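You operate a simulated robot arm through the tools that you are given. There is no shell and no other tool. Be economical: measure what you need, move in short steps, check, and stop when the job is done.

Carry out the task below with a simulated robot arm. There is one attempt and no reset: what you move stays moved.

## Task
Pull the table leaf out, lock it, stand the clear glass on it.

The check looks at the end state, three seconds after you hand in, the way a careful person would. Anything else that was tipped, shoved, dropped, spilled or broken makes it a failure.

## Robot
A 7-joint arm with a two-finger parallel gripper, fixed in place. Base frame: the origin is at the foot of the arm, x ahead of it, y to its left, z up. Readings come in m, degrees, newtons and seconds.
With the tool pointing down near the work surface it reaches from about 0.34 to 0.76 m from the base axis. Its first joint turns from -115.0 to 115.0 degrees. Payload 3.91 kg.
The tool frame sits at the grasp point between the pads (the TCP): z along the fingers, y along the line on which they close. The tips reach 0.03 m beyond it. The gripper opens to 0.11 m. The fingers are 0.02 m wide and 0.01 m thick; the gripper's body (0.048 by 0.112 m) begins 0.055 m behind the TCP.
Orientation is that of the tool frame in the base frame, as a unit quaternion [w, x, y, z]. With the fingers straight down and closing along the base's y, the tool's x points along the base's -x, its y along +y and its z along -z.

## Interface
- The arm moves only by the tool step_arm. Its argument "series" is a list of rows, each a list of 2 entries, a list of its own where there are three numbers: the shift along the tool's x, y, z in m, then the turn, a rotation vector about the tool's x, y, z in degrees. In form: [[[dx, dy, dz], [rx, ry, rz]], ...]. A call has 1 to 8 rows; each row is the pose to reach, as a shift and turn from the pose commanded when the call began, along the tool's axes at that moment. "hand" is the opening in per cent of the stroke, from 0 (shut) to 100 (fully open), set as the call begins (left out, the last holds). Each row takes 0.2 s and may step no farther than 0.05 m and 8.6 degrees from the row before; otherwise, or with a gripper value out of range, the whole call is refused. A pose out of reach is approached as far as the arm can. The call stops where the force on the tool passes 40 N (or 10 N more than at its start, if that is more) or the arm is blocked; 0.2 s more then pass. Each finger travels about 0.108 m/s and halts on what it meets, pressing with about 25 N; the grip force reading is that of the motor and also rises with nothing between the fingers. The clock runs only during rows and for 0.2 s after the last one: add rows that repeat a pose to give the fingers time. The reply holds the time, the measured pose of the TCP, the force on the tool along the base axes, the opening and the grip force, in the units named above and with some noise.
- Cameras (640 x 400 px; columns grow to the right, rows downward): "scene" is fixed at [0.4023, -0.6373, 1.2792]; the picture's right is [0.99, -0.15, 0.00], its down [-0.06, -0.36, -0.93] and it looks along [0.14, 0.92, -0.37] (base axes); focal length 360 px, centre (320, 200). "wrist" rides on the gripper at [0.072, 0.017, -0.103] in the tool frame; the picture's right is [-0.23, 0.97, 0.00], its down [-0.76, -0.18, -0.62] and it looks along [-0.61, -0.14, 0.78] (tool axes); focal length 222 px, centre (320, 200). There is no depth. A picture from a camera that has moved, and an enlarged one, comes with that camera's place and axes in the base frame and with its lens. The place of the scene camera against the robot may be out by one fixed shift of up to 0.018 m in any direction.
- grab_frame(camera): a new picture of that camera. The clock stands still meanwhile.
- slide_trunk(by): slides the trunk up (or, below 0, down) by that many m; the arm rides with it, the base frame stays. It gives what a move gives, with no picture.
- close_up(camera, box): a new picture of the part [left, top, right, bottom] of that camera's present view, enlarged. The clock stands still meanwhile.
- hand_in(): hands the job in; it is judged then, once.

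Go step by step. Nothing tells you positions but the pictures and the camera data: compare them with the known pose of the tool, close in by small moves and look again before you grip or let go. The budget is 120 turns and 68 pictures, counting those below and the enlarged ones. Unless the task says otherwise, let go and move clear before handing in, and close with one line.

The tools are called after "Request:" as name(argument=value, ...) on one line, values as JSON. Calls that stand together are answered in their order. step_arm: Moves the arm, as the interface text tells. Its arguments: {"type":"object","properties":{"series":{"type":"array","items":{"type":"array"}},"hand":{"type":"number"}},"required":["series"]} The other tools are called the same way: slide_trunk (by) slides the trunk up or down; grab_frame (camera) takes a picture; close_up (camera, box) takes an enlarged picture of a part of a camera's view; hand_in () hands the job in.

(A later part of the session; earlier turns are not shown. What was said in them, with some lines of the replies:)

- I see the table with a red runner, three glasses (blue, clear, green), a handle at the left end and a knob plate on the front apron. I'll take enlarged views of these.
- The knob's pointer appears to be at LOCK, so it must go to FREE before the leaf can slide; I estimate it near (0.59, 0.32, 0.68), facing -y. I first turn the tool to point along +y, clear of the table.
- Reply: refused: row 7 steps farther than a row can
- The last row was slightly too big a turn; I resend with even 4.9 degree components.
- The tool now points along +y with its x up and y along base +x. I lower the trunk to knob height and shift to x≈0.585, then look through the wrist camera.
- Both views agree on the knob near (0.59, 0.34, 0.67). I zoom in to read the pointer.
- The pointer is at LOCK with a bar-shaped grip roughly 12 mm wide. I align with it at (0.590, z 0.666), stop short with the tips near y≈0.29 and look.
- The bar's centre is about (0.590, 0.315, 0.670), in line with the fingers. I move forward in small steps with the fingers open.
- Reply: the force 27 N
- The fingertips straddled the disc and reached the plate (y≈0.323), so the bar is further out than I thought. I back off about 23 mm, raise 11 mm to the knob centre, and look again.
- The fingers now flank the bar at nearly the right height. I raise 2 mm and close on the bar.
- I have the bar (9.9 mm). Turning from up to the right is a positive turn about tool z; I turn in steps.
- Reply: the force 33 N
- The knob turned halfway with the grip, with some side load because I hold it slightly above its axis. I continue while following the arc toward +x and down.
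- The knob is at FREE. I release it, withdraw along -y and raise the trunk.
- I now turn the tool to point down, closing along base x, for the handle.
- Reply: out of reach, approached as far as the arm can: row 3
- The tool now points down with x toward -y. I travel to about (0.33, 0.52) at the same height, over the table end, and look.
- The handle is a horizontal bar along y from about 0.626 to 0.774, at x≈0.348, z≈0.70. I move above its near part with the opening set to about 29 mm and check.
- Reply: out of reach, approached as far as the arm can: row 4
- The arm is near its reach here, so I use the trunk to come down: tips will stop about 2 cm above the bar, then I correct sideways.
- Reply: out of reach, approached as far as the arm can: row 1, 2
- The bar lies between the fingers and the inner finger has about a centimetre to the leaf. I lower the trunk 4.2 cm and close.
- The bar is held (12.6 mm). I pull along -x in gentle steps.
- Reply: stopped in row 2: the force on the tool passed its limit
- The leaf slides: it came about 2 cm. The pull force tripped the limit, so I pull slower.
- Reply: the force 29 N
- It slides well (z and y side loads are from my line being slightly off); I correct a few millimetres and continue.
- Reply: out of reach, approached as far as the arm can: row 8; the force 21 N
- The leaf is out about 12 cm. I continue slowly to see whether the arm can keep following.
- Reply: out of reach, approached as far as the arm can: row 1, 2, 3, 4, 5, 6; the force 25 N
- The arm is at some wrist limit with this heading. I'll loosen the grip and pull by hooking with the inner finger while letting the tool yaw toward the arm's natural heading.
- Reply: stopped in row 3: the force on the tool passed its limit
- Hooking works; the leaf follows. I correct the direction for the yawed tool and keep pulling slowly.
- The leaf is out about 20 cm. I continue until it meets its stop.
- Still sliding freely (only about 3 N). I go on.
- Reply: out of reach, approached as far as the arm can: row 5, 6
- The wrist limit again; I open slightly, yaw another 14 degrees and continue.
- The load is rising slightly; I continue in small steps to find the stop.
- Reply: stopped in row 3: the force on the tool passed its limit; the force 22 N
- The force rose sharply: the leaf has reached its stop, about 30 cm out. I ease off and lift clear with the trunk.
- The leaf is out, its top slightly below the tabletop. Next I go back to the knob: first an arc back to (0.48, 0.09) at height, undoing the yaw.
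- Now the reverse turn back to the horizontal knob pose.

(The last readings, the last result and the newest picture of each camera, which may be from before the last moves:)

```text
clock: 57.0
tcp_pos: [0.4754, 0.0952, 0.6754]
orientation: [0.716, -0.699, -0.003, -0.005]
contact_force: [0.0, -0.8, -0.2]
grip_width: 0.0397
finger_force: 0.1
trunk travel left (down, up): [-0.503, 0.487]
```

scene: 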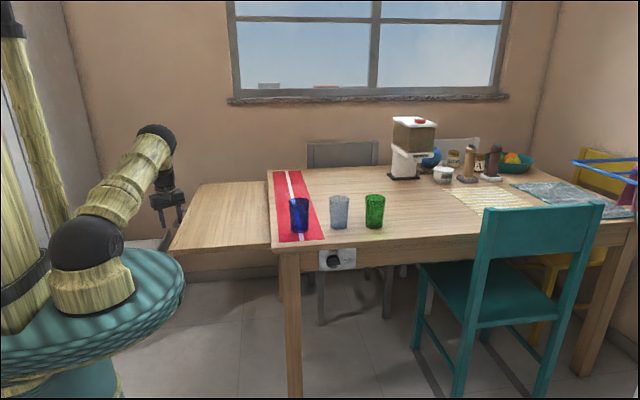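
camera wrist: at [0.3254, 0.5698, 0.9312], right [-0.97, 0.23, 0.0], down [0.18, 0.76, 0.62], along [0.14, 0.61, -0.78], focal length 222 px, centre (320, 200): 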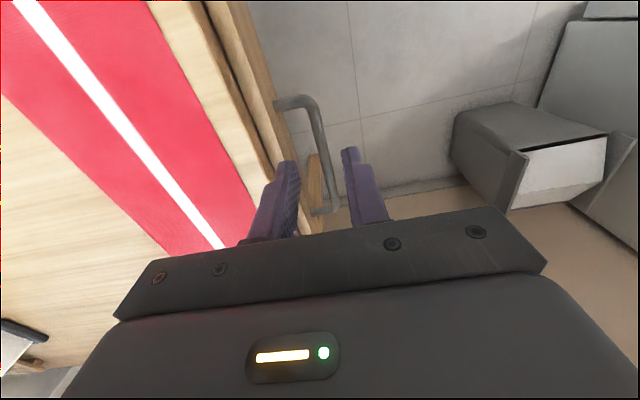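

I approach along the same line as before: first to x 0.594 and y≈0.235, then look.

Request:
step_arm(hand=36, series=[[[0.04, 0, 0.03], [-1.5, 0, 0]], [[0.08, 0, 0.06], [-1.5, 0, 0]], [[0.119, -0.001, 0.09], [-1.5, 0, 0]], [[0.119, -0.001, 0.13], [-1.5, 0, 0]], [[0.119, -0.001, 0.14], [-1.5, 0, 0]]])

Request:
close_up(camera="scene", box=[296, 235, 376, 285])

Request:
close_up(camera="wrist", box=[200, 60, 440, 210])

```text
clock: 58.2
tcp_pos: [0.5969, 0.2328, 0.6811]
orientation: [-0.706, 0.708, 0.002, 0.005]
contact_force: [-0.4, 0.6, -0.5]
grip_width: 0.0397
finger_force: 0.1
trunk travel left (down, up): [-0.503, 0.487]
```

```text
8.00 times, centred on (336, 260) of scene
camera zoom: at [0.4023, -0.6373, 1.2792], right [0.99, -0.15, 0.0], down [-0.06, -0.36, -0.93], along [0.14, 0.92, -0.37], focal length 2882 px, centre (192, -280)
```

zoom: 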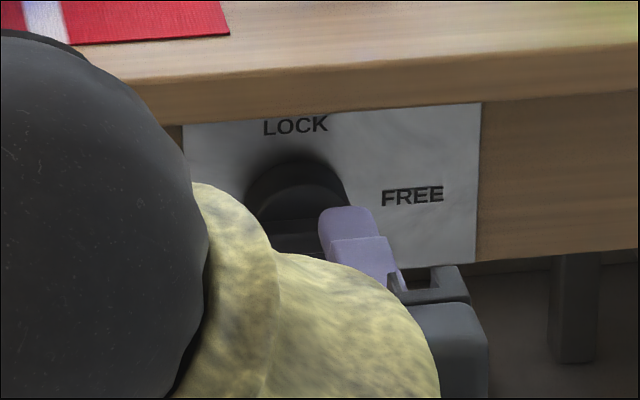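

```text
2.67 times, centred on (320, 135) of wrist
camera zoom: at [0.6697, 0.1294, 0.6657], right [-0.22, 0.0, -0.98], down [-0.77, -0.62, 0.17], along [-0.61, 0.78, 0.13], focal length 592 px, centre (320, 373)
```

zoom: 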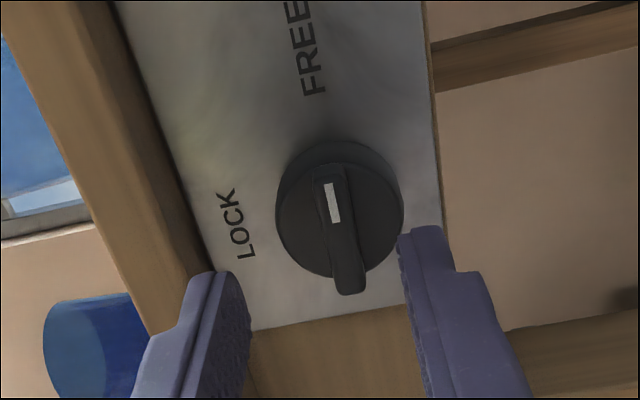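

Knob axis is about (0.590, z 0.6765) from the arc I measured. I line up on it and move in to the former depth, then close.

Request:
step_arm(hand=32, series=[[[-0.0065, 0.0045, 0], [0, 0, 0]], [[-0.0065, 0.0045, 0.02], [0, 0, 0]], [[-0.0065, 0.0045, 0.035], [0, 0, 0]], [[-0.0065, 0.0045, 0.041], [0, 0, 0]]])

Request:
close_up(camera="wrist", box=[200, 60, 440, 210])

```text
clock: 59.2
tcp_pos: [0.5892, 0.2746, 0.6765]
orientation: [-0.706, 0.708, 0.001, 0.005]
contact_force: [0.1, -0.9, -0.5]
grip_width: 0.0352
finger_force: 0.1
trunk travel left (down, up): [-0.503, 0.487]
```

```text
2.67 times, centred on (320, 135) of wrist
camera zoom: at [0.662, 0.1707, 0.6617], right [-0.22, 0.0, -0.98], down [-0.77, -0.62, 0.17], along [-0.6, 0.79, 0.13], focal length 592 px, centre (320, 373)
```

zoom: 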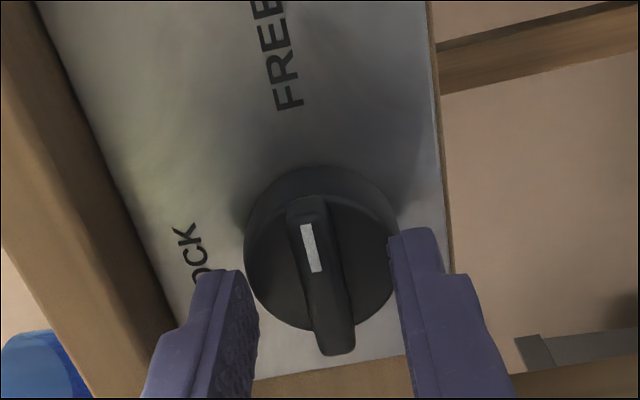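

Well centred. I close on the bar and turn back toward LOCK (negative about tool z).

Request:
step_arm(hand=0, series=[[[0, 0, 0], [0, 0, 0]], [[0, 0, 0], [0, 0, 0]]])

Request:
step_arm(series=[[[0, 0, 0], [0, 0, -6]], [[0, 0, 0], [0, 0, -12]], [[0, 0, 0], [0, 0, -18]], [[0, 0, 0], [0, 0, -24]], [[0, 0, 0], [0, 0, -30]], [[0, 0, 0], [0, 0, -36]], [[0, 0, 0], [0, 0, -42]], [[0, 0, 0], [0, 0, -45]]])

```text
clock: 59.8
tcp_pos: [0.5902, 0.2739, 0.676]
orientation: [-0.706, 0.708, 0.001, 0.006]
contact_force: [4.6, -5.2, -4.2]
grip_width: 0.0098
finger_force: 44.9
trunk travel left (down, up): [-0.503, 0.487]
```

```text
clock: 61.6
tcp_pos: [0.5899, 0.274, 0.6767]
orientation: [-0.65, 0.654, 0.274, 0.275]
contact_force: [-3.7, -17.9, -18.8]
grip_width: 0.0097
finger_force: 44.6
trunk travel left (down, up): [-0.503, 0.487]
```

It turns with modest load. I finish the turn with a 2 mm correction downward.

Request:
step_arm(series=[[[-0.002, 0.0007, -0.001], [0, 0, -4]], [[-0.002, 0.0007, -0.001], [0, 0, -10]], [[-0.002, 0.0007, -0.001], [0, 0, -16]], [[-0.002, 0.0007, -0.001], [0, 0, -22]], [[-0.002, 0.0007, -0.001], [0, 0, -28]], [[-0.002, 0.0007, -0.001], [0, 0, -34]], [[-0.002, 0.0007, -0.001], [0, 0, -40]], [[-0.002, 0.0007, -0.001], [0, 0, -45]]])

Request:
close_up(camera="wrist", box=[200, 60, 440, 210])

```text
clock: 63.4
tcp_pos: [0.5917, 0.2728, 0.6768]
orientation: [-0.496, 0.499, 0.5, 0.505]
contact_force: [30.2, 5.2, 3.5]
grip_width: 0.0098
finger_force: 45.3
trunk travel left (down, up): [-0.503, 0.487]
```

```text
2.67 times, centred on (320, 135) of wrist
camera zoom: at [0.6061, 0.1708, 0.7484], right [0.98, -0.01, -0.22], down [-0.17, -0.62, -0.76], along [-0.13, 0.78, -0.61], focal length 592 px, centre (320, 373)
```

zoom: 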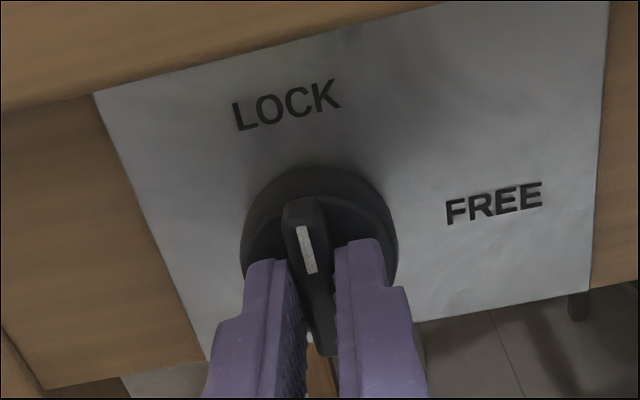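

The pointer is at LOCK. I release, withdraw, and check it with a close view.

Request:
step_arm(hand=32, series=[[[0, 0, 0], [0, 0, 0]], [[0, 0, 0], [0, 0, 0]], [[0, 0, -0.02], [0, 0, 0]], [[0, 0, -0.06], [0, 0, 0]], [[0, -0.02, -0.1], [0, 0, 0]], [[0, -0.06, -0.13], [0, 0, 0]], [[0, -0.1, -0.16], [0, 0, 0]]])

Request:
close_up(camera="scene", box=[296, 235, 376, 285])

```text
clock: 65.0
tcp_pos: [0.4852, 0.1142, 0.6749]
orientation: [-0.495, 0.499, 0.501, 0.504]
contact_force: [-0.4, -1.0, -0.1]
grip_width: 0.0351
finger_force: 0.1
trunk travel left (down, up): [-0.503, 0.487]
```

```text
8.00 times, centred on (336, 260) of scene
camera zoom: at [0.4023, -0.6373, 1.2792], right [0.99, -0.15, 0.0], down [-0.06, -0.36, -0.93], along [0.14, 0.92, -0.37], focal length 2882 px, centre (192, -280)
```

zoom: 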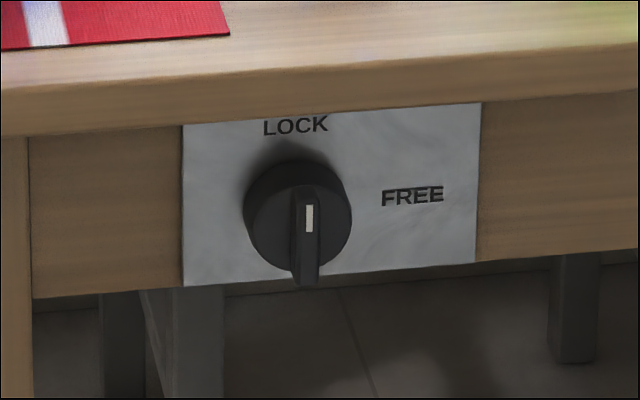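

Locked. Now the glass: I raise the trunk and turn the tool to point down again, with a heading toward the glass.

Request:
slide_trunk(by=0.32)

Request:
step_arm(hand=70, series=[[[0, 0, 0], [4.9, -4.9, -4.9]], [[0, 0, 0], [9.8, -9.8, -9.8]], [[0, 0, 0], [14.7, -14.7, -14.7]], [[0, 0, 0], [19.6, -19.6, -19.6]], [[0, 0, 0], [24.5, -24.5, -24.5]], [[0, 0, 0], [29.4, -29.4, -29.4]], [[0, 0, 0], [34.3, -34.3, -34.3]]])

Request:
step_arm(series=[[[0, 0, 0], [4.9, -4.9, -4.9]], [[0, 0, 0], [9.8, -9.8, -9.8]], [[0, 0, 0], [14.7, -14.7, -14.7]], [[0, 0, 0], [19.6, -19.6, -19.6]], [[0, 0, 0], [24.5, -24.5, -24.5]], [[0, 0, 0], [29.4, -29.4, -29.4]], [[0, 0, 0], [34.3, -34.3, -34.3]], [[0, 0, 0], [35, -35, -35]]])

Request:
step_arm(series=[[[0, 0, 0], [0, 0, -6]], [[0, 0, 0], [0, 0, -12]], [[0, 0, 0], [0, 0, -18]], [[0, 0, 0], [0, 0, -25]]])

```text
clock: 68.2
tcp_pos: [0.4848, 0.1151, 0.9952]
orientation: [-0.496, 0.499, 0.502, 0.503]
contact_force: [-0.2, -0.7, 0.6]
grip_width: 0.0351
finger_force: 0.1
trunk travel left (down, up): [-0.823, 0.167]
```

```text
clock: 69.8
tcp_pos: [0.4855, 0.1149, 0.9951]
orientation: [-0.285, 0.292, 0.865, 0.292]
contact_force: [-0.8, 0.1, -0.1]
grip_width: 0.0772
finger_force: 0.0
trunk travel left (down, up): [-0.823, 0.167]
```

```text
clock: 71.6
tcp_pos: [0.4863, 0.1134, 0.9972]
orientation: [0.007, 0.002, 1.0, -0.001]
contact_force: [0.7, 0.4, 0.4]
grip_width: 0.0772
finger_force: 0.1
trunk travel left (down, up): [-0.823, 0.167]
```

```text
clock: 72.6
tcp_pos: [0.4871, 0.1153, 0.9946]
orientation: [0.005, -0.216, 0.976, -0.002]
contact_force: [0.1, -1.4, 0.2]
grip_width: 0.0771
finger_force: 0.1
trunk travel left (down, up): [-0.823, 0.167]
```

Tool down, heading about 25°. I move toward the glasses at height for a look.

Request:
step_arm(series=[[[-0.03, 0.034, 0], [0, 0, 0]], [[-0.06, 0.067, 0], [0, 0, 0]], [[-0.09, 0.1, 0], [0, 0, 0]], [[-0.12, 0.134, 0], [0, 0, 0]], [[-0.148, 0.168, 0], [0, 0, 0]]])

Request:
grab_frame(camera="wrist")

Request:
grab_frame(camera="scene")

```text
clock: 73.8
tcp_pos: [0.5517, 0.3304, 0.9974]
orientation: [0.005, -0.213, 0.977, -0.002]
contact_force: [0.6, -0.3, -0.2]
grip_width: 0.0765
finger_force: 0.0
trunk travel left (down, up): [-0.823, 0.167]
```

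```text
29 pictures are left
camera wrist: at [0.478, 0.3166, 1.1006], right [-0.2, 0.98, -0.01], down [0.76, 0.16, 0.63], along [0.62, 0.12, -0.78], focal length 222 px, centre (320, 200)
```

wrist: 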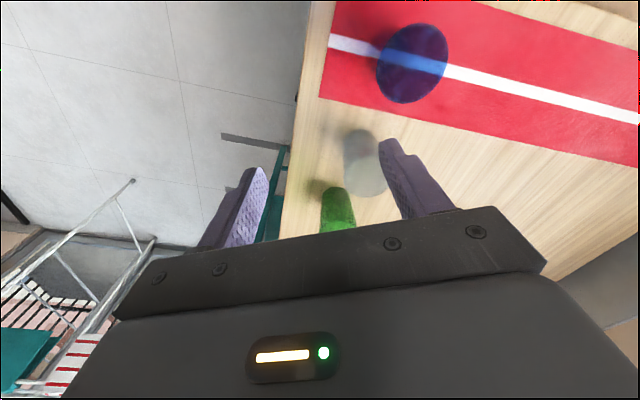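

```text
28 pictures are left
```

scene: 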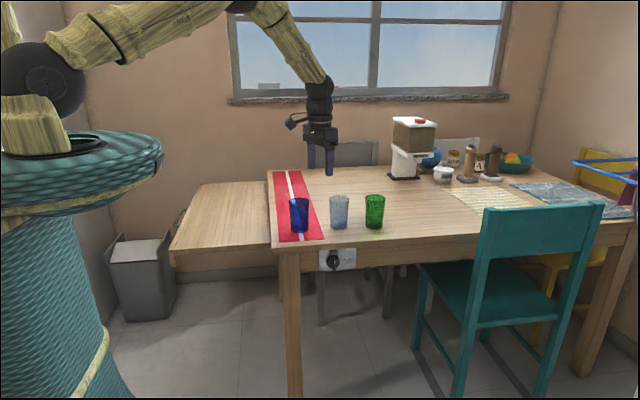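

I zoom on the clear glass in the wrist view to fix its base and rim.

Request:
close_up(camera="wrist", box=[300, 110, 428, 190])

```text
5.00 times, centred on (364, 150) of wrist
camera zoom: at [0.478, 0.3166, 1.1006], right [-0.2, 0.98, -0.01], down [0.76, 0.16, 0.63], along [0.62, 0.12, -0.78], focal length 1111 px, centre (100, 450)
```

zoom: 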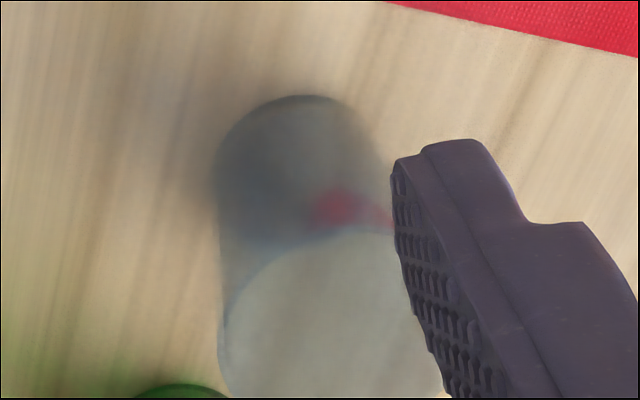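

The glass is about 0.10 m tall, centred near (0.622, 0.41). I open fully and come closer above for a second look.

Request:
step_arm(hand=100, series=[[[-0.025, 0.01, 0.02], [0, 0, 0]], [[-0.05, 0.02, 0.04], [0, 0, 0]], [[-0.0665, 0.03, 0.065], [0, 0, 0]]])

Request:
grab_frame(camera="wrist")

Request:
close_up(camera="scene", box=[280, 160, 400, 235])

```text
clock: 74.6
tcp_pos: [0.596, 0.3825, 0.9325]
orientation: [0.005, -0.215, 0.977, -0.003]
contact_force: [0.7, -0.2, 0.2]
grip_width: 0.1097
finger_force: 0.1
trunk travel left (down, up): [-0.823, 0.167]
```

```text
26 pictures are left
camera wrist: at [0.5231, 0.369, 1.0344], right [-0.2, 0.98, 0.0], down [0.76, 0.16, 0.63], along [0.62, 0.12, -0.78], focal length 222 px, centre (320, 200)
```

wrist: 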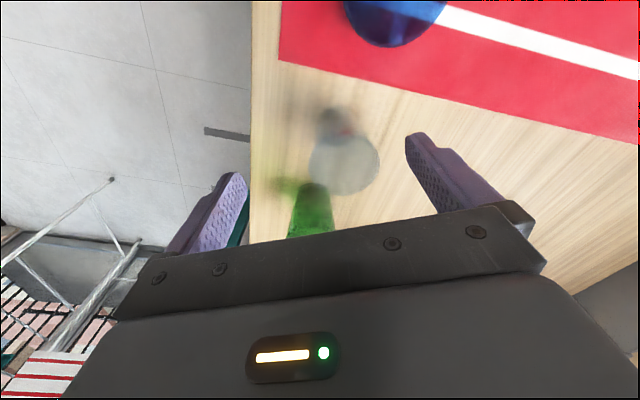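

```text
5.33 times, centred on (340, 198) of scene
camera zoom: at [0.4023, -0.6373, 1.2792], right [0.99, -0.15, 0.0], down [-0.06, -0.36, -0.93], along [0.14, 0.92, -0.37], focal length 1921 px, centre (213, 213)
```

zoom: 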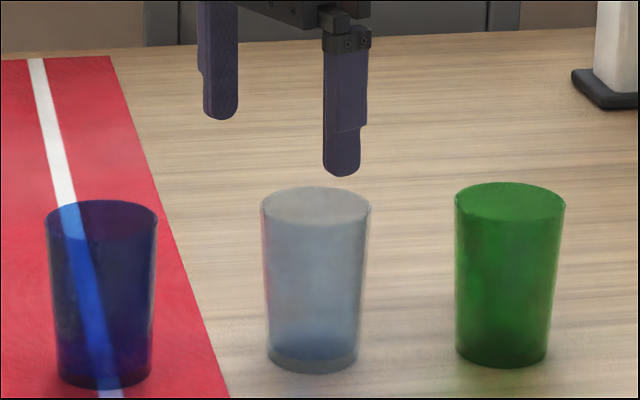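

Consistent: rim centre (0.622, 0.411), rim z≈0.85, diameter 65 mm. I centre above it, then descend to TCP z≈0.87 and check.

Request:
step_arm(series=[[[-0.02, 0.008, 0], [0, 0, 0]], [[-0.0355, 0.0151, 0], [0, 0, 0]], [[-0.0355, 0.0151, 0.03], [0, 0, 0]], [[-0.0355, 0.0151, 0.055], [0, 0, 0]]])

Request:
grab_frame(camera="wrist")

Request:
close_up(camera="scene", box=[280, 160, 400, 235])

```text
clock: 75.6
tcp_pos: [0.6162, 0.4032, 0.881]
orientation: [0.004, -0.215, 0.977, -0.002]
contact_force: [-0.1, 0.4, 0.0]
grip_width: 0.1103
finger_force: 0.0
out of reach, approached as far as the arm can: row 4
trunk travel left (down, up): [-0.823, 0.167]
```

```text
24 pictures are left
camera wrist: at [0.5422, 0.3896, 0.9845], right [-0.2, 0.98, 0.0], down [0.76, 0.16, 0.63], along [0.62, 0.12, -0.78], focal length 222 px, centre (320, 200)
```

wrist: 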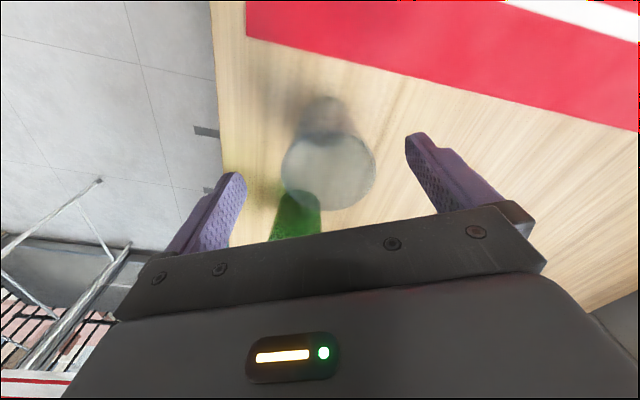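

```text
5.33 times, centred on (340, 198) of scene
camera zoom: at [0.4023, -0.6373, 1.2792], right [0.99, -0.15, 0.0], down [-0.06, -0.36, -0.93], along [0.14, 0.92, -0.37], focal length 1921 px, centre (213, 213)
```

zoom: 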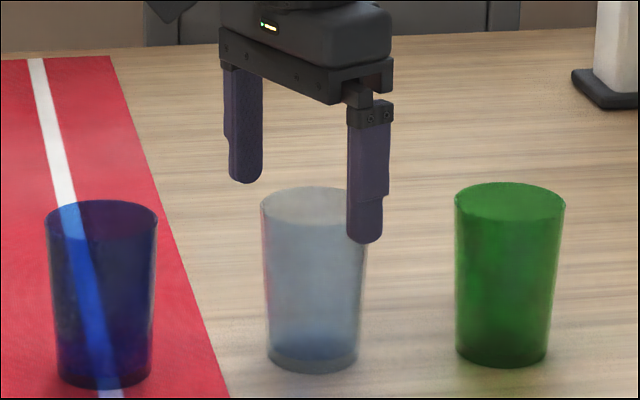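

The arm is at its reach because the trunk is high. I go up a bit, then lower the trunk so the arm has more reach.

Request:
step_arm(series=[[[0, 0, -0.03], [0, 0, 0]], [[0, 0, -0.07], [0, 0, 0]], [[0, 0, -0.1], [0, 0, 0]]])

Request:
slide_trunk(by=-0.11)

```text
clock: 76.4
tcp_pos: [0.6266, 0.4137, 0.9788]
orientation: [0.004, -0.215, 0.977, -0.002]
contact_force: [0.0, 0.2, -0.3]
grip_width: 0.1102
finger_force: 0.0
out of reach, approached as far as the arm can: row 1, 2, 3
trunk travel left (down, up): [-0.823, 0.167]
```

```text
clock: 77.8
tcp_pos: [0.6269, 0.4129, 0.8696]
orientation: [0.005, -0.215, 0.977, -0.003]
contact_force: [-0.4, -0.2, 0.8]
grip_width: 0.1099
finger_force: 0.1
trunk travel left (down, up): [-0.713, 0.277]
```

Now at (0.627, 0.413, 0.870); I shift 6 mm back to the glass axis and descend with the trunk to z≈0.812.

Request:
step_arm(series=[[[0.0063, 0.0007, 0], [0, 0, 0]], [[0.0063, 0.0007, 0], [0, 0, 0]]])

Request:
slide_trunk(by=-0.057)

Request:
grab_frame(camera="wrist")

Request:
close_up(camera="scene", box=[280, 160, 400, 235])

```text
clock: 78.4
tcp_pos: [0.6265, 0.4131, 0.8694]
orientation: [0.004, -0.215, 0.977, -0.003]
contact_force: [0.2, 0.4, 0.3]
grip_width: 0.11
finger_force: 0.1
out of reach, approached as far as the arm can: row 1, 2
trunk travel left (down, up): [-0.713, 0.277]
```

```text
clock: 79.4
tcp_pos: [0.6269, 0.4125, 0.8123]
orientation: [0.004, -0.214, 0.977, -0.002]
contact_force: [-0.2, -0.3, -0.9]
grip_width: 0.11
finger_force: 0.1
trunk travel left (down, up): [-0.656, 0.334]
```

```text
22 pictures are left
camera wrist: at [0.5533, 0.3978, 0.9155], right [-0.2, 0.98, 0.0], down [0.76, 0.16, 0.63], along [0.62, 0.12, -0.78], focal length 222 px, centre (320, 200)
```

wrist: 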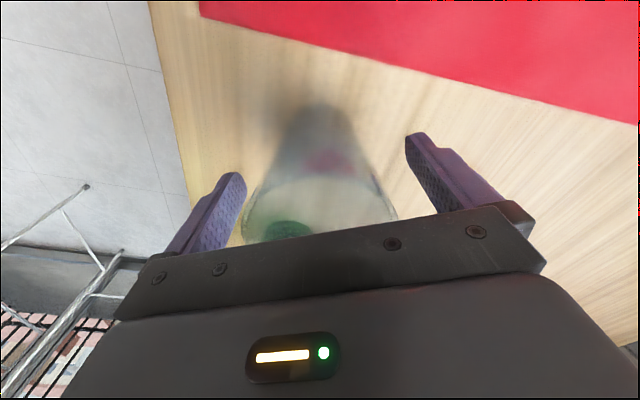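

```text
5.33 times, centred on (340, 198) of scene
camera zoom: at [0.4023, -0.6373, 1.2792], right [0.99, -0.15, 0.0], down [-0.06, -0.36, -0.93], along [0.14, 0.92, -0.37], focal length 1921 px, centre (213, 213)
```

zoom: 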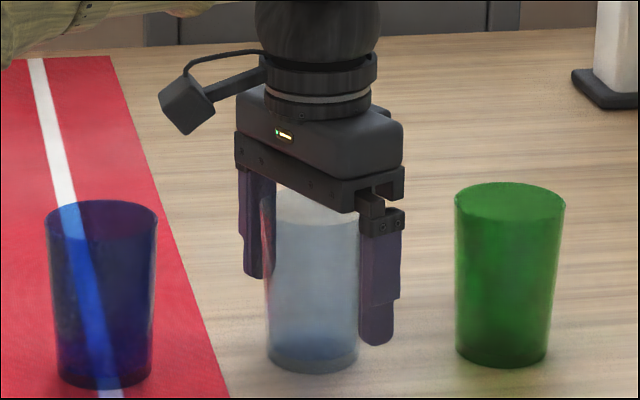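

The fingers straddle the glass, about 5 mm past its axis along the tool heading. I back up a little and measure.

Request:
step_arm(series=[[[0.006, 0, 0], [0, 0, 0]], [[0.01, 0, 0], [0, 0, 0]]])

```text
clock: 80.0
tcp_pos: [0.6266, 0.4109, 0.811]
orientation: [0.004, -0.215, 0.977, -0.003]
contact_force: [-0.5, 0.0, 0.0]
grip_width: 0.1101
finger_force: 0.0
out of reach, approached as far as the arm can: row 1, 2
trunk travel left (down, up): [-0.656, 0.334]
```

Request:
step_arm(series=[[[0.005, 0, 0], [0, 0, 0]], [[0.008, 0, 0], [0, 0, 0]]])

```text
clock: 80.6
tcp_pos: [0.6264, 0.4122, 0.8115]
orientation: [0.004, -0.215, 0.977, -0.003]
contact_force: [0.0, -0.9, 0.5]
grip_width: 0.1099
finger_force: 0.0
out of reach, approached as far as the arm can: row 1, 2
trunk travel left (down, up): [-0.656, 0.334]
```

The arm ignores these small shifts here, so I raise the trunk clear of the glass and sort out the reach before gripping.

Request:
slide_trunk(by=0.08)

Request:
step_arm(series=[[[0.02, 0, 0], [0, 0, 0]], [[0.04, 0, 0], [0, 0, 0]], [[0.06, 0, 0], [0, 0, 0]]])

```text
clock: 81.7
tcp_pos: [0.6266, 0.413, 0.8918]
orientation: [0.003, -0.215, 0.977, -0.002]
contact_force: [0.3, -0.6, -0.5]
grip_width: 0.1099
finger_force: 0.1
trunk travel left (down, up): [-0.736, 0.254]
```

```text
clock: 82.5
tcp_pos: [0.621, 0.4192, 0.8874]
orientation: [0.004, -0.214, 0.977, -0.003]
contact_force: [0.3, -0.8, 0.2]
grip_width: 0.1098
finger_force: 0.0
out of reach, approached as far as the arm can: row 1, 2, 3
trunk travel left (down, up): [-0.736, 0.254]
```

The arm seems to sit at its stretch limit; I try moving up and inward by a larger amount, clear of the glasses.

Request:
step_arm(series=[[[0, 0, -0.04], [0, 0, 0]], [[0.02, 0, -0.08], [0, 0, 0]], [[0.05, 0, -0.1], [0, 0, 0]], [[0.08, 0, -0.1], [0, 0, 0]]])

```text
clock: 83.5
tcp_pos: [0.611, 0.4342, 0.9925]
orientation: [0.005, -0.214, 0.977, -0.003]
contact_force: [0.4, 0.4, -0.5]
grip_width: 0.11
finger_force: 0.0
out of reach, approached as far as the arm can: row 1, 2, 3, 4
trunk travel left (down, up): [-0.736, 0.254]
```

Request:
grab_frame(camera="scene")

```text
20 pictures are left
```

scene: 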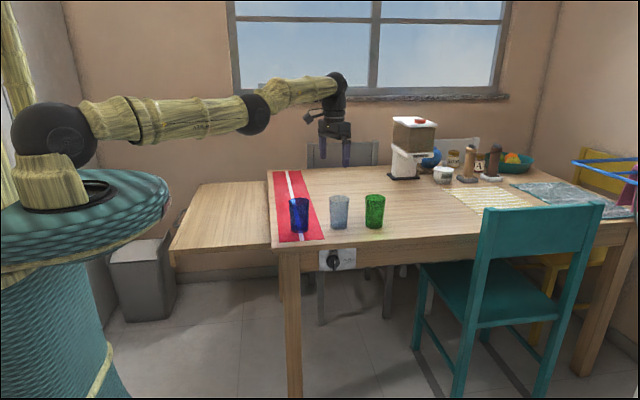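

The arm is stretched straight (singular). I give it height with the trunk and then command downward and inward so that the elbow bends.

Request:
slide_trunk(by=0.1)

Request:
step_arm(series=[[[0, 0, 0.02], [0, 0, 0]], [[0, 0, 0.05], [0, 0, 0]], [[0.02, 0, 0.08], [0, 0, 0]], [[0.04, 0, 0.1], [0, 0, 0]]])

```text
clock: 84.9
tcp_pos: [0.611, 0.4337, 1.0931]
orientation: [0.004, -0.215, 0.977, -0.003]
contact_force: [0.7, 0.1, -0.4]
grip_width: 0.1102
finger_force: 0.1
trunk travel left (down, up): [-0.836, 0.154]
```

```text
clock: 85.9
tcp_pos: [0.6062, 0.4361, 0.9884]
orientation: [0.003, -0.214, 0.977, -0.004]
contact_force: [0.0, -0.1, -0.3]
grip_width: 0.11
finger_force: 0.0
out of reach, approached as far as the arm can: row 3, 4
trunk travel left (down, up): [-0.836, 0.154]
```

Vertical moves work but inward ones don't, which smells like a wrist-yaw limit as at the handle. I try the same remedy: yaw negative, then inward.

Request:
step_arm(series=[[[0, 0, 0], [0, 0, -8]], [[0, 0, 0], [0, 0, -16]], [[0.02, 0, 0], [0, 0, -16]], [[0.05, 0, 0], [0, 0, -16]]])

```text
clock: 86.9
tcp_pos: [0.5994, 0.445, 0.9848]
orientation: [0.003, -0.349, 0.937, -0.003]
contact_force: [-0.6, 0.8, 0.5]
grip_width: 0.1103
finger_force: 0.1
out of reach, approached as far as the arm can: row 3, 4
trunk travel left (down, up): [-0.836, 0.154]
```

I see the elbow has flipped below the line (forearm rising), so the wrist pitch is at its limit. I give more height, stretch outward to straighten, then go down so the elbow folds the normal way.

Request:
slide_trunk(by=0.15)

Request:
step_arm(series=[[[-0.03, 0, 0], [0, 0, 0]], [[-0.06, 0, 0.03], [0, 0, 0]], [[-0.06, 0, 0.07], [0, 0, 0]], [[-0.06, 0, 0.11], [0, 0, 0]], [[-0.06, 0, 0.15], [0, 0, 0]], [[-0.04, 0, 0.19], [0, 0, 0]], [[0, 0, 0.21], [0, 0, 0]], [[0.04, 0, 0.21], [0, 0, 0]]])

```text
clock: 88.6
tcp_pos: [0.6005, 0.4448, 1.1358]
orientation: [0.003, -0.349, 0.937, -0.003]
contact_force: [-0.7, 0.3, -0.4]
grip_width: 0.1102
finger_force: 0.0
trunk travel left (down, up): [-0.986, 0.004]
```

```text
clock: 90.4
tcp_pos: [0.5652, 0.4145, 0.9302]
orientation: [0.003, -0.348, 0.937, -0.003]
contact_force: [-0.7, -0.1, 0.4]
grip_width: 0.11
finger_force: 0.0
out of reach, approached as far as the arm can: row 1, 2, 3, 4, 5, 6, 7, 8
trunk travel left (down, up): [-0.986, 0.004]
```

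Request:
step_arm(series=[[[0.03, 0, 0], [0, 0, 0]], [[0.06, 0, 0], [0, 0, 0]]])

Request:
grab_frame(camera="scene")

```text
clock: 91.0
tcp_pos: [0.518, 0.3722, 0.9309]
orientation: [0.004, -0.348, 0.937, -0.003]
contact_force: [0.4, -0.8, 0.6]
grip_width: 0.1101
finger_force: 0.1
trunk travel left (down, up): [-0.986, 0.004]
```

```text
19 pictures are left
```

scene: 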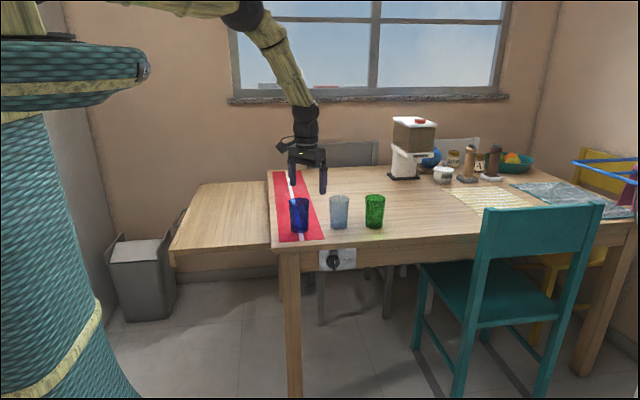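

The elbow is up again. I now lower the trunk in two stages (raising the arm each time) so the glass lies well within reach.

Request:
step_arm(series=[[[0.03, 0, -0.03], [0, 0, 0]], [[0.06, 0, -0.06], [0, 0, 0]], [[0.09, 0, -0.09], [0, 0, 0]], [[0.09, 0, -0.13], [0, 0, 0]], [[0.09, 0, -0.17], [0, 0, 0]], [[0.09, 0, -0.21], [0, 0, 0]], [[0.09, 0, -0.25], [0, 0, 0]]])

Request:
slide_trunk(by=-0.24)

Request:
step_arm(series=[[[0, 0, -0.04], [0, 0, 0]], [[0, 0, -0.08], [0, 0, 0]], [[0, 0, -0.12], [0, 0, 0]], [[0, 0, -0.16], [0, 0, 0]], [[0, 0, -0.2], [0, 0, 0]]])

Request:
slide_trunk(by=-0.2)

```text
clock: 92.6
tcp_pos: [0.4445, 0.3107, 1.1792]
orientation: [0.003, -0.348, 0.937, -0.003]
contact_force: [-0.5, 0.1, 0.1]
grip_width: 0.1101
finger_force: 0.1
trunk travel left (down, up): [-0.986, 0.004]
```

```text
clock: 95.1
tcp_pos: [0.4462, 0.312, 0.9385]
orientation: [0.003, -0.348, 0.937, -0.004]
contact_force: [-0.1, 0.4, 0.1]
grip_width: 0.1099
finger_force: 0.0
trunk travel left (down, up): [-0.746, 0.244]
```

```text
clock: 96.3
tcp_pos: [0.4418, 0.3121, 1.1383]
orientation: [0.003, -0.349, 0.937, -0.003]
contact_force: [0.0, 0.0, 1.0]
grip_width: 0.1098
finger_force: 0.1
trunk travel left (down, up): [-0.746, 0.244]
```

```text
clock: 98.5
tcp_pos: [0.4424, 0.3122, 0.9398]
orientation: [0.003, -0.348, 0.937, -0.003]
contact_force: [-1.1, 0.2, -0.4]
grip_width: 0.1102
finger_force: 0.1
trunk travel left (down, up): [-0.546, 0.444]
```

Now I move above the glass at z≈0.94.

Request:
step_arm(series=[[[-0.04, -0.0085, 0], [0, 0, 0]], [[-0.08, -0.017, 0], [0, 0, 0]], [[-0.12, -0.0255, 0], [0, 0, 0]], [[-0.16, -0.034, 0], [0, 0, 0]], [[-0.2, -0.042, 0], [0, 0, 0]]])

```text
clock: 99.7
tcp_pos: [0.611, 0.395, 0.9404]
orientation: [0.003, -0.348, 0.937, -0.003]
contact_force: [-0.9, -0.6, 1.0]
grip_width: 0.1099
finger_force: 0.1
out of reach, approached as far as the arm can: row 5
trunk travel left (down, up): [-0.546, 0.444]
```

Reach is best with a slight forward tilt. I back off 3 cm, tilt the fingers outward 12° about the closing axis, then centre over the glass.

Request:
step_arm(series=[[[0.02, 0, 0], [0, 0, 0]], [[0.035, 0, 0], [0, -4, 0]], [[0.035, 0, 0], [0, -8, 0]], [[0.035, 0, 0], [0, -12, 0]], [[0.035, 0, 0.02], [0, -12, 0]]])

```text
clock: 100.9
tcp_pos: [0.5864, 0.374, 0.9175]
orientation: [0.101, -0.346, 0.932, 0.032]
contact_force: [-0.3, -0.5, 1.4]
grip_width: 0.1102
finger_force: 0.0
trunk travel left (down, up): [-0.546, 0.444]
```

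Tilted 12° as intended. I move over the glass axis at z≈0.90 and check from both cameras.

Request:
step_arm(series=[[[-0.023, 0.0026, 0.013], [0, 0, 0]], [[-0.046, 0.0053, 0.027], [0, 0, 0]], [[-0.046, 0.0053, 0.027], [0, 0, 0]]])

Request:
grab_frame(camera="wrist")

Request:
close_up(camera="scene", box=[270, 150, 398, 230])

```text
clock: 101.7
tcp_pos: [0.6212, 0.4113, 0.903]
orientation: [0.102, -0.346, 0.932, 0.032]
contact_force: [0.5, 0.2, -1.0]
grip_width: 0.1101
finger_force: 0.1
trunk travel left (down, up): [-0.546, 0.444]
```

```text
18 pictures are left
camera wrist: at [0.5408, 0.364, 0.9892], right [-0.47, 0.88, 0.04], down [0.58, 0.27, 0.77], along [0.67, 0.38, -0.64], focal length 222 px, centre (320, 200)
```

wrist: 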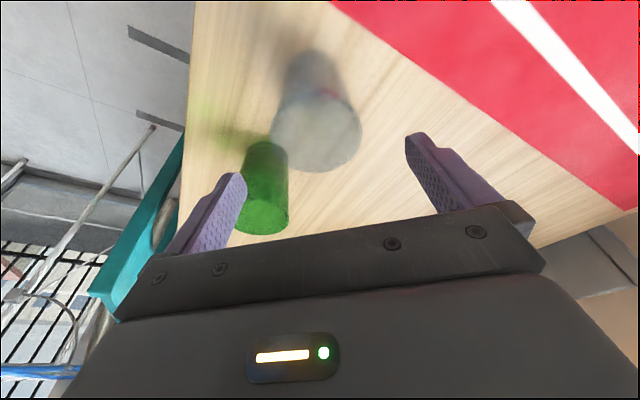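

```text
5.00 times, centred on (334, 190) of scene
camera zoom: at [0.4023, -0.6373, 1.2792], right [0.99, -0.15, 0.0], down [-0.06, -0.36, -0.93], along [0.14, 0.92, -0.37], focal length 1801 px, centre (250, 250)
```

zoom: 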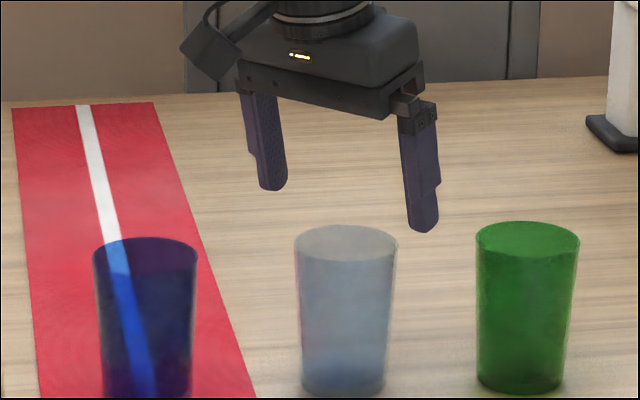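

Rim centre confirmed at (0.6216, 0.410). I descend straight down to z≈0.815.

Request:
step_arm(series=[[[0.0067, -0.0005, 0.0286], [0, 0, 0]], [[0.0131, -0.0005, 0.0573], [0, 0, 0]], [[0.0195, -0.0005, 0.085], [0, 0, 0]], [[0.0195, -0.0005, 0.085], [0, 0, 0]]])

Request:
close_up(camera="scene", box=[270, 160, 398, 240])

Request:
grab_frame(camera="wrist")

```text
clock: 102.7
tcp_pos: [0.622, 0.4094, 0.8132]
orientation: [0.101, -0.347, 0.932, 0.034]
contact_force: [-0.4, -0.1, 0.3]
grip_width: 0.1097
finger_force: 0.0
trunk travel left (down, up): [-0.546, 0.444]
```

```text
5.00 times, centred on (334, 200) of scene
camera zoom: at [0.4023, -0.6373, 1.2792], right [0.99, -0.15, 0.0], down [-0.06, -0.36, -0.93], along [0.14, 0.92, -0.37], focal length 1801 px, centre (250, 200)
```

zoom: 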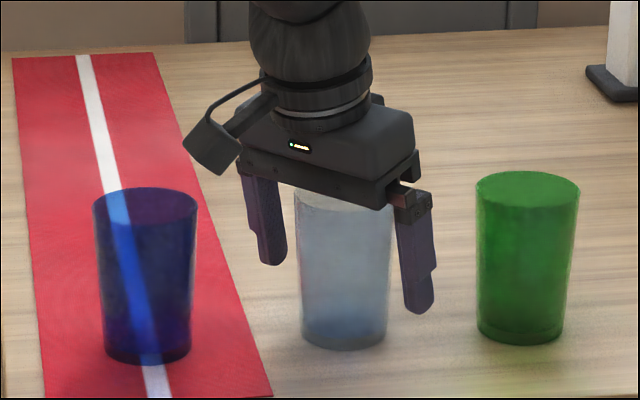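

```text
15 pictures are left
camera wrist: at [0.5411, 0.3629, 0.8999], right [-0.47, 0.88, 0.04], down [0.58, 0.27, 0.77], along [0.67, 0.38, -0.64], focal length 222 px, centre (320, 200)
```

wrist: 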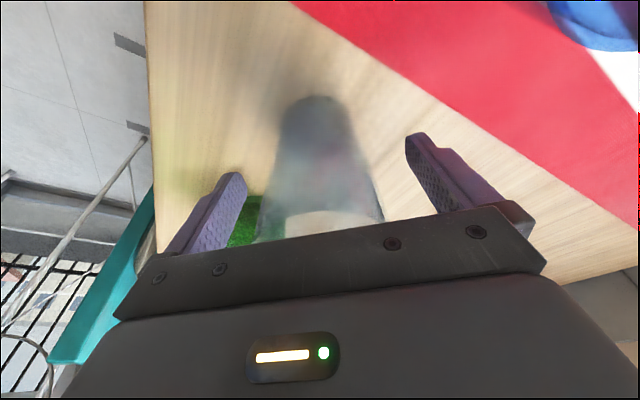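

The fingers flank the glass symmetrically. I close on it.

Request:
step_arm(hand=40, series=[[[0, 0, 0], [0, 0, 0]], [[0, 0, 0], [0, 0, 0]], [[0, 0, 0], [0, 0, 0]]])

Request:
close_up(camera="scene", box=[270, 160, 398, 240])

```text
clock: 103.5
tcp_pos: [0.6228, 0.4088, 0.8138]
orientation: [0.101, -0.347, 0.932, 0.033]
contact_force: [-0.9, -0.8, 0.8]
grip_width: 0.0663
finger_force: 25.3
trunk travel left (down, up): [-0.546, 0.444]
```

```text
5.00 times, centred on (334, 200) of scene
camera zoom: at [0.4023, -0.6373, 1.2792], right [0.99, -0.15, 0.0], down [-0.06, -0.36, -0.93], along [0.14, 0.92, -0.37], focal length 1801 px, centre (250, 200)
```

zoom: 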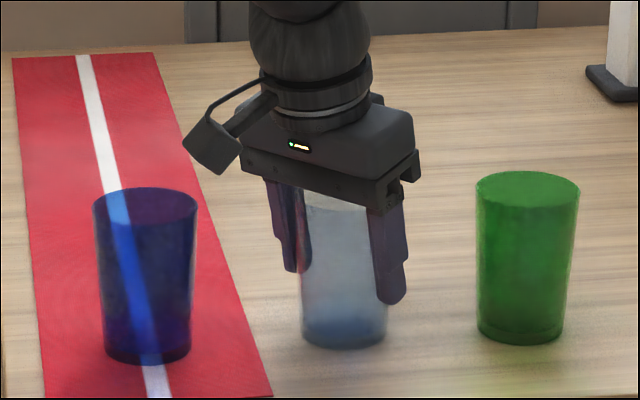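

The glass is held (66 mm, upright). I lift it vertically with the trunk.

Request:
slide_trunk(by=0.155)

Request:
close_up(camera="scene", box=[160, 130, 400, 280])

```text
clock: 105.3
tcp_pos: [0.6223, 0.4101, 0.968]
orientation: [0.101, -0.347, 0.932, 0.033]
contact_force: [-0.8, 0.7, -1.4]
grip_width: 0.0662
finger_force: 24.6
trunk travel left (down, up): [-0.701, 0.289]
```

```text
2.67 times, centred on (280, 205) of scene
camera zoom: at [0.4023, -0.6373, 1.2792], right [0.99, -0.15, 0.0], down [-0.06, -0.36, -0.93], along [0.14, 0.92, -0.37], focal length 961 px, centre (427, 187)
```

zoom: 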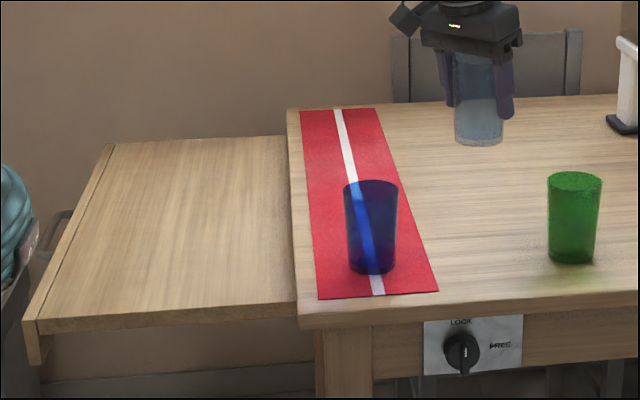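

Lifted cleanly. I carry it toward (0.25, 0.52), passing well above the blue glass, with a small yaw.

Request:
step_arm(series=[[[0.0126, 0.0204, -0.0029], [0, 0, 0]], [[0.0255, 0.0408, -0.0059], [0, 0, 0]], [[0.0383, 0.0611, -0.0088], [0, 0, 0]], [[0.051, 0.0815, -0.0118], [0, 0, 0]], [[0.0638, 0.1019, -0.0147], [0, 0, 0]], [[0.0765, 0.1223, -0.0176], [0, 0, 0]], [[0.0893, 0.1426, -0.0206], [0, 0, 0]], [[0.102, 0.163, -0.0235], [0, 0, 0]]])

Request:
step_arm(series=[[[0.0126, 0.0204, -0.0029], [0, 0, 0]], [[0.0255, 0.0408, -0.0059], [0, 0, 0]], [[0.0383, 0.0611, -0.0088], [0, 0, 0]], [[0.051, 0.0815, -0.0118], [0, 0, 0]], [[0.0638, 0.1019, -0.0147], [0, 0, 0]], [[0.0765, 0.1223, -0.0176], [0, 0, 0]], [[0.0893, 0.1426, -0.0206], [0, 0, 0]], [[0.102, 0.163, -0.0235], [0, 0, 0]]])

```text
clock: 107.1
tcp_pos: [0.4349, 0.464, 0.9696]
orientation: [0.101, -0.347, 0.932, 0.032]
contact_force: [0.0, 0.8, -1.8]
grip_width: 0.0663
finger_force: 25.3
trunk travel left (down, up): [-0.701, 0.289]
```

```text
clock: 108.9
tcp_pos: [0.2508, 0.5196, 0.9702]
orientation: [0.101, -0.347, 0.932, 0.034]
contact_force: [-0.6, 0.3, -1.7]
grip_width: 0.0665
finger_force: 24.4
trunk travel left (down, up): [-0.701, 0.289]
```

Above the leaf. I lower with the trunk to leave a few centimetres and look.

Request:
slide_trunk(by=-0.14)

Request:
close_up(camera="scene", box=[160, 150, 320, 250])

```text
clock: 110.5
tcp_pos: [0.2515, 0.5196, 0.8296]
orientation: [0.101, -0.347, 0.932, 0.034]
contact_force: [-0.1, -0.2, -1.7]
grip_width: 0.0663
finger_force: 25.1
trunk travel left (down, up): [-0.561, 0.429]
```

```text
4.00 times, centred on (240, 200) of scene
camera zoom: at [0.4023, -0.6373, 1.2792], right [0.99, -0.15, 0.0], down [-0.06, -0.36, -0.93], along [0.14, 0.92, -0.37], focal length 1441 px, centre (640, 200)
```

zoom: 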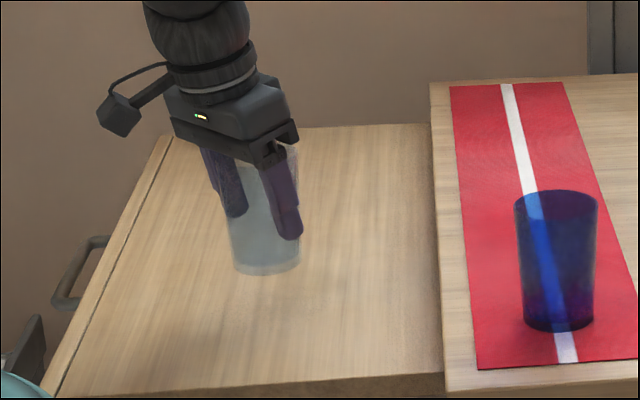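

It is well over the leaf. I lower 2 cm more by trunk, then in fine steps watching the force.

Request:
slide_trunk(by=-0.022)

Request:
step_arm(series=[[[0.0006, 0, 0.003], [0, 0, 0]], [[0.0013, 0, 0.006], [0, 0, 0]], [[0.0019, 0, 0.009], [0, 0, 0]]])

Request:
close_up(camera="scene", box=[200, 170, 280, 220])

```text
clock: 111.2
tcp_pos: [0.2505, 0.5191, 0.8078]
orientation: [0.101, -0.348, 0.932, 0.033]
contact_force: [-1.0, 0.4, -1.3]
grip_width: 0.0662
finger_force: 24.4
trunk travel left (down, up): [-0.539, 0.451]
```

```text
clock: 112.0
tcp_pos: [0.2501, 0.5185, 0.8003]
orientation: [0.101, -0.347, 0.932, 0.033]
contact_force: [-0.4, 1.3, -2.0]
grip_width: 0.0662
finger_force: 24.6
trunk travel left (down, up): [-0.539, 0.451]
```

```text
8.00 times, centred on (240, 195) of scene
camera zoom: at [0.4023, -0.6373, 1.2792], right [0.99, -0.15, 0.0], down [-0.06, -0.36, -0.93], along [0.14, 0.92, -0.37], focal length 2882 px, centre (960, 240)
```

zoom: 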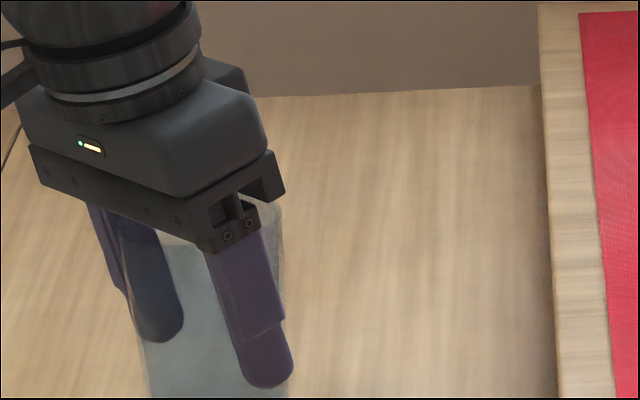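

Not yet in contact (base about z 0.737). I continue down in small steps.

Request:
step_arm(series=[[[0.0006, 0, 0.003], [0, 0, 0]], [[0.0013, 0, 0.006], [0, 0, 0]], [[0.0013, 0, 0.006], [0, 0, 0]]])

```text
clock: 112.8
tcp_pos: [0.2526, 0.5186, 0.7906]
orientation: [0.101, -0.347, 0.932, 0.033]
contact_force: [0.3, 0.8, -1.9]
grip_width: 0.0665
finger_force: 24.8
trunk travel left (down, up): [-0.539, 0.451]
```

Request:
step_arm(series=[[[0.0006, 0, 0.002], [0, 0, 0]], [[0.0008, 0, 0.004], [0, 0, 0]], [[0.0008, 0, 0.004], [0, 0, 0]]])

Request:
close_up(camera="scene", box=[190, 180, 286, 240])

```text
clock: 113.6
tcp_pos: [0.2523, 0.518, 0.7892]
orientation: [0.101, -0.347, 0.932, 0.033]
contact_force: [-0.2, 0.3, -3.0]
grip_width: 0.0665
finger_force: 25.2
trunk travel left (down, up): [-0.539, 0.451]
```

```text
6.67 times, centred on (238, 210) of scene
camera zoom: at [0.4023, -0.6373, 1.2792], right [0.99, -0.15, 0.0], down [-0.06, -0.36, -0.93], along [0.14, 0.92, -0.37], focal length 2402 px, centre (867, 133)
```

zoom: 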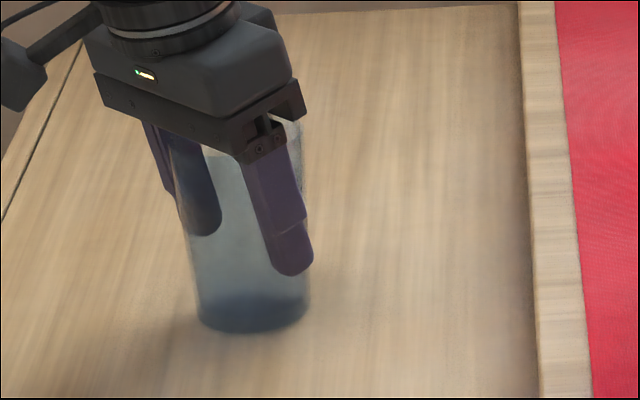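

Close to the surface but still no upward force. I keep creeping down.

Request:
step_arm(series=[[[0.0004, 0, 0.002], [0, 0, 0]], [[0.0008, 0, 0.004], [0, 0, 0]], [[0.0008, 0, 0.004], [0, 0, 0]]])

```text
clock: 114.4
tcp_pos: [0.2517, 0.5174, 0.785]
orientation: [0.102, -0.347, 0.932, 0.034]
contact_force: [-1.4, -0.4, 15.2]
grip_width: 0.0664
finger_force: 25.4
trunk travel left (down, up): [-0.539, 0.451]
```

Contact: 15 N upward. I ease off 1 mm and open the fingers.

Request:
step_arm(series=[[[-0.0002, 0, -0.001], [0, 0, 0]], [[-0.0002, 0, -0.001], [0, 0, 0]]])

Request:
step_arm(hand=98, series=[[[0, 0, 0], [0, 0, 0]], [[0, 0, 0], [0, 0, 0]]])

Request:
close_up(camera="scene", box=[190, 180, 286, 240])

```text
clock: 115.0
tcp_pos: [0.2515, 0.5178, 0.7859]
orientation: [0.102, -0.348, 0.931, 0.034]
contact_force: [-1.5, -1.2, 14.2]
grip_width: 0.0663
finger_force: 24.3
trunk travel left (down, up): [-0.539, 0.451]
```

```text
clock: 115.6
tcp_pos: [0.2524, 0.5181, 0.7841]
orientation: [0.1, -0.347, 0.932, 0.034]
contact_force: [0.7, -0.8, 0.0]
grip_width: 0.1079
finger_force: 0.1
trunk travel left (down, up): [-0.539, 0.451]
```

```text
6.67 times, centred on (238, 210) of scene
camera zoom: at [0.4023, -0.6373, 1.2792], right [0.99, -0.15, 0.0], down [-0.06, -0.36, -0.93], along [0.14, 0.92, -0.37], focal length 2402 px, centre (867, 133)
```

zoom: 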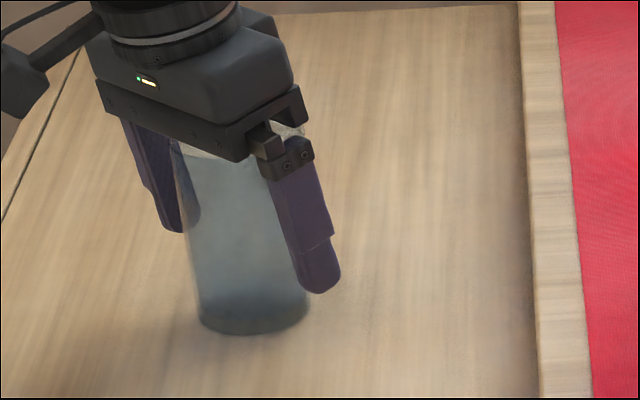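

The glass stands free between the fingers. I lift straight up with the trunk and check everything.

Request:
slide_trunk(by=0.22)

Request:
step_arm(series=[[[0.03, 0, 0], [0, 0, 0]], [[0.06, 0, 0], [0, 0, 0]], [[0.06, 0, 0], [0, 0, 0]]])

Request:
grab_frame(camera="scene")

Request:
close_up(camera="scene", box=[160, 160, 400, 310])

```text
clock: 118.0
tcp_pos: [0.2521, 0.5181, 1.006]
orientation: [0.101, -0.347, 0.932, 0.033]
contact_force: [-0.3, -0.8, -0.1]
grip_width: 0.1079
finger_force: 0.1
trunk travel left (down, up): [-0.759, 0.231]
```

```text
clock: 118.8
tcp_pos: [0.2064, 0.4812, 0.9925]
orientation: [0.102, -0.347, 0.932, 0.033]
contact_force: [-0.3, 1.1, -0.1]
grip_width: 0.1078
finger_force: 0.0
trunk travel left (down, up): [-0.759, 0.231]
```

```text
8 pictures are left
```

scene: 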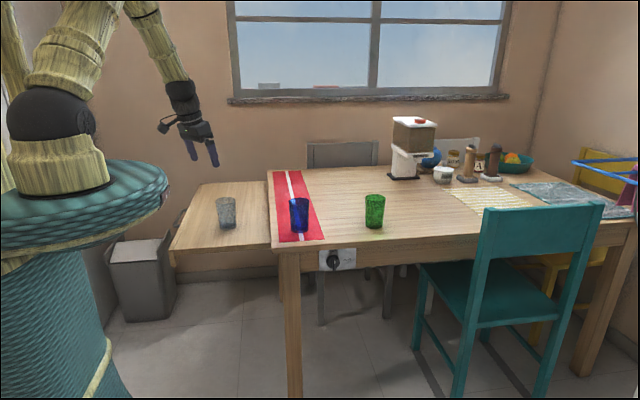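

```text
2.67 times, centred on (280, 235) of scene
camera zoom: at [0.4023, -0.6373, 1.2792], right [0.99, -0.15, 0.0], down [-0.06, -0.36, -0.93], along [0.14, 0.92, -0.37], focal length 961 px, centre (427, 107)
```

zoom: 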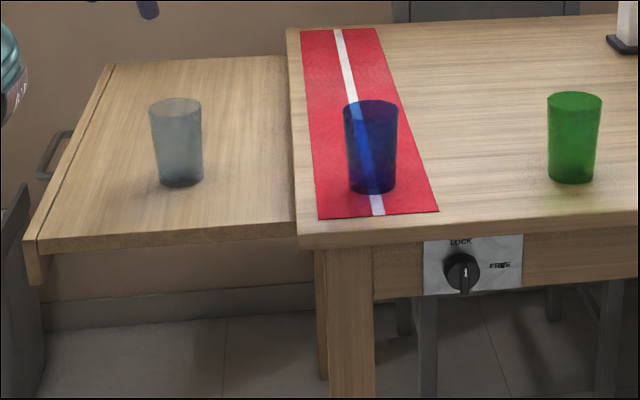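

The leaf is fully out, the knob points to LOCK, and the clear glass stands upright on the leaf. The other glasses look undisturbed and the arm is clear, so I hand in.

Request:
hand_in()

```text
The job is handed in.
```

The leaf is pulled out to its stop, the knob is turned back to LOCK, and the clear glass stands upright on the leaf. The last picture showed nothing else disturbed.
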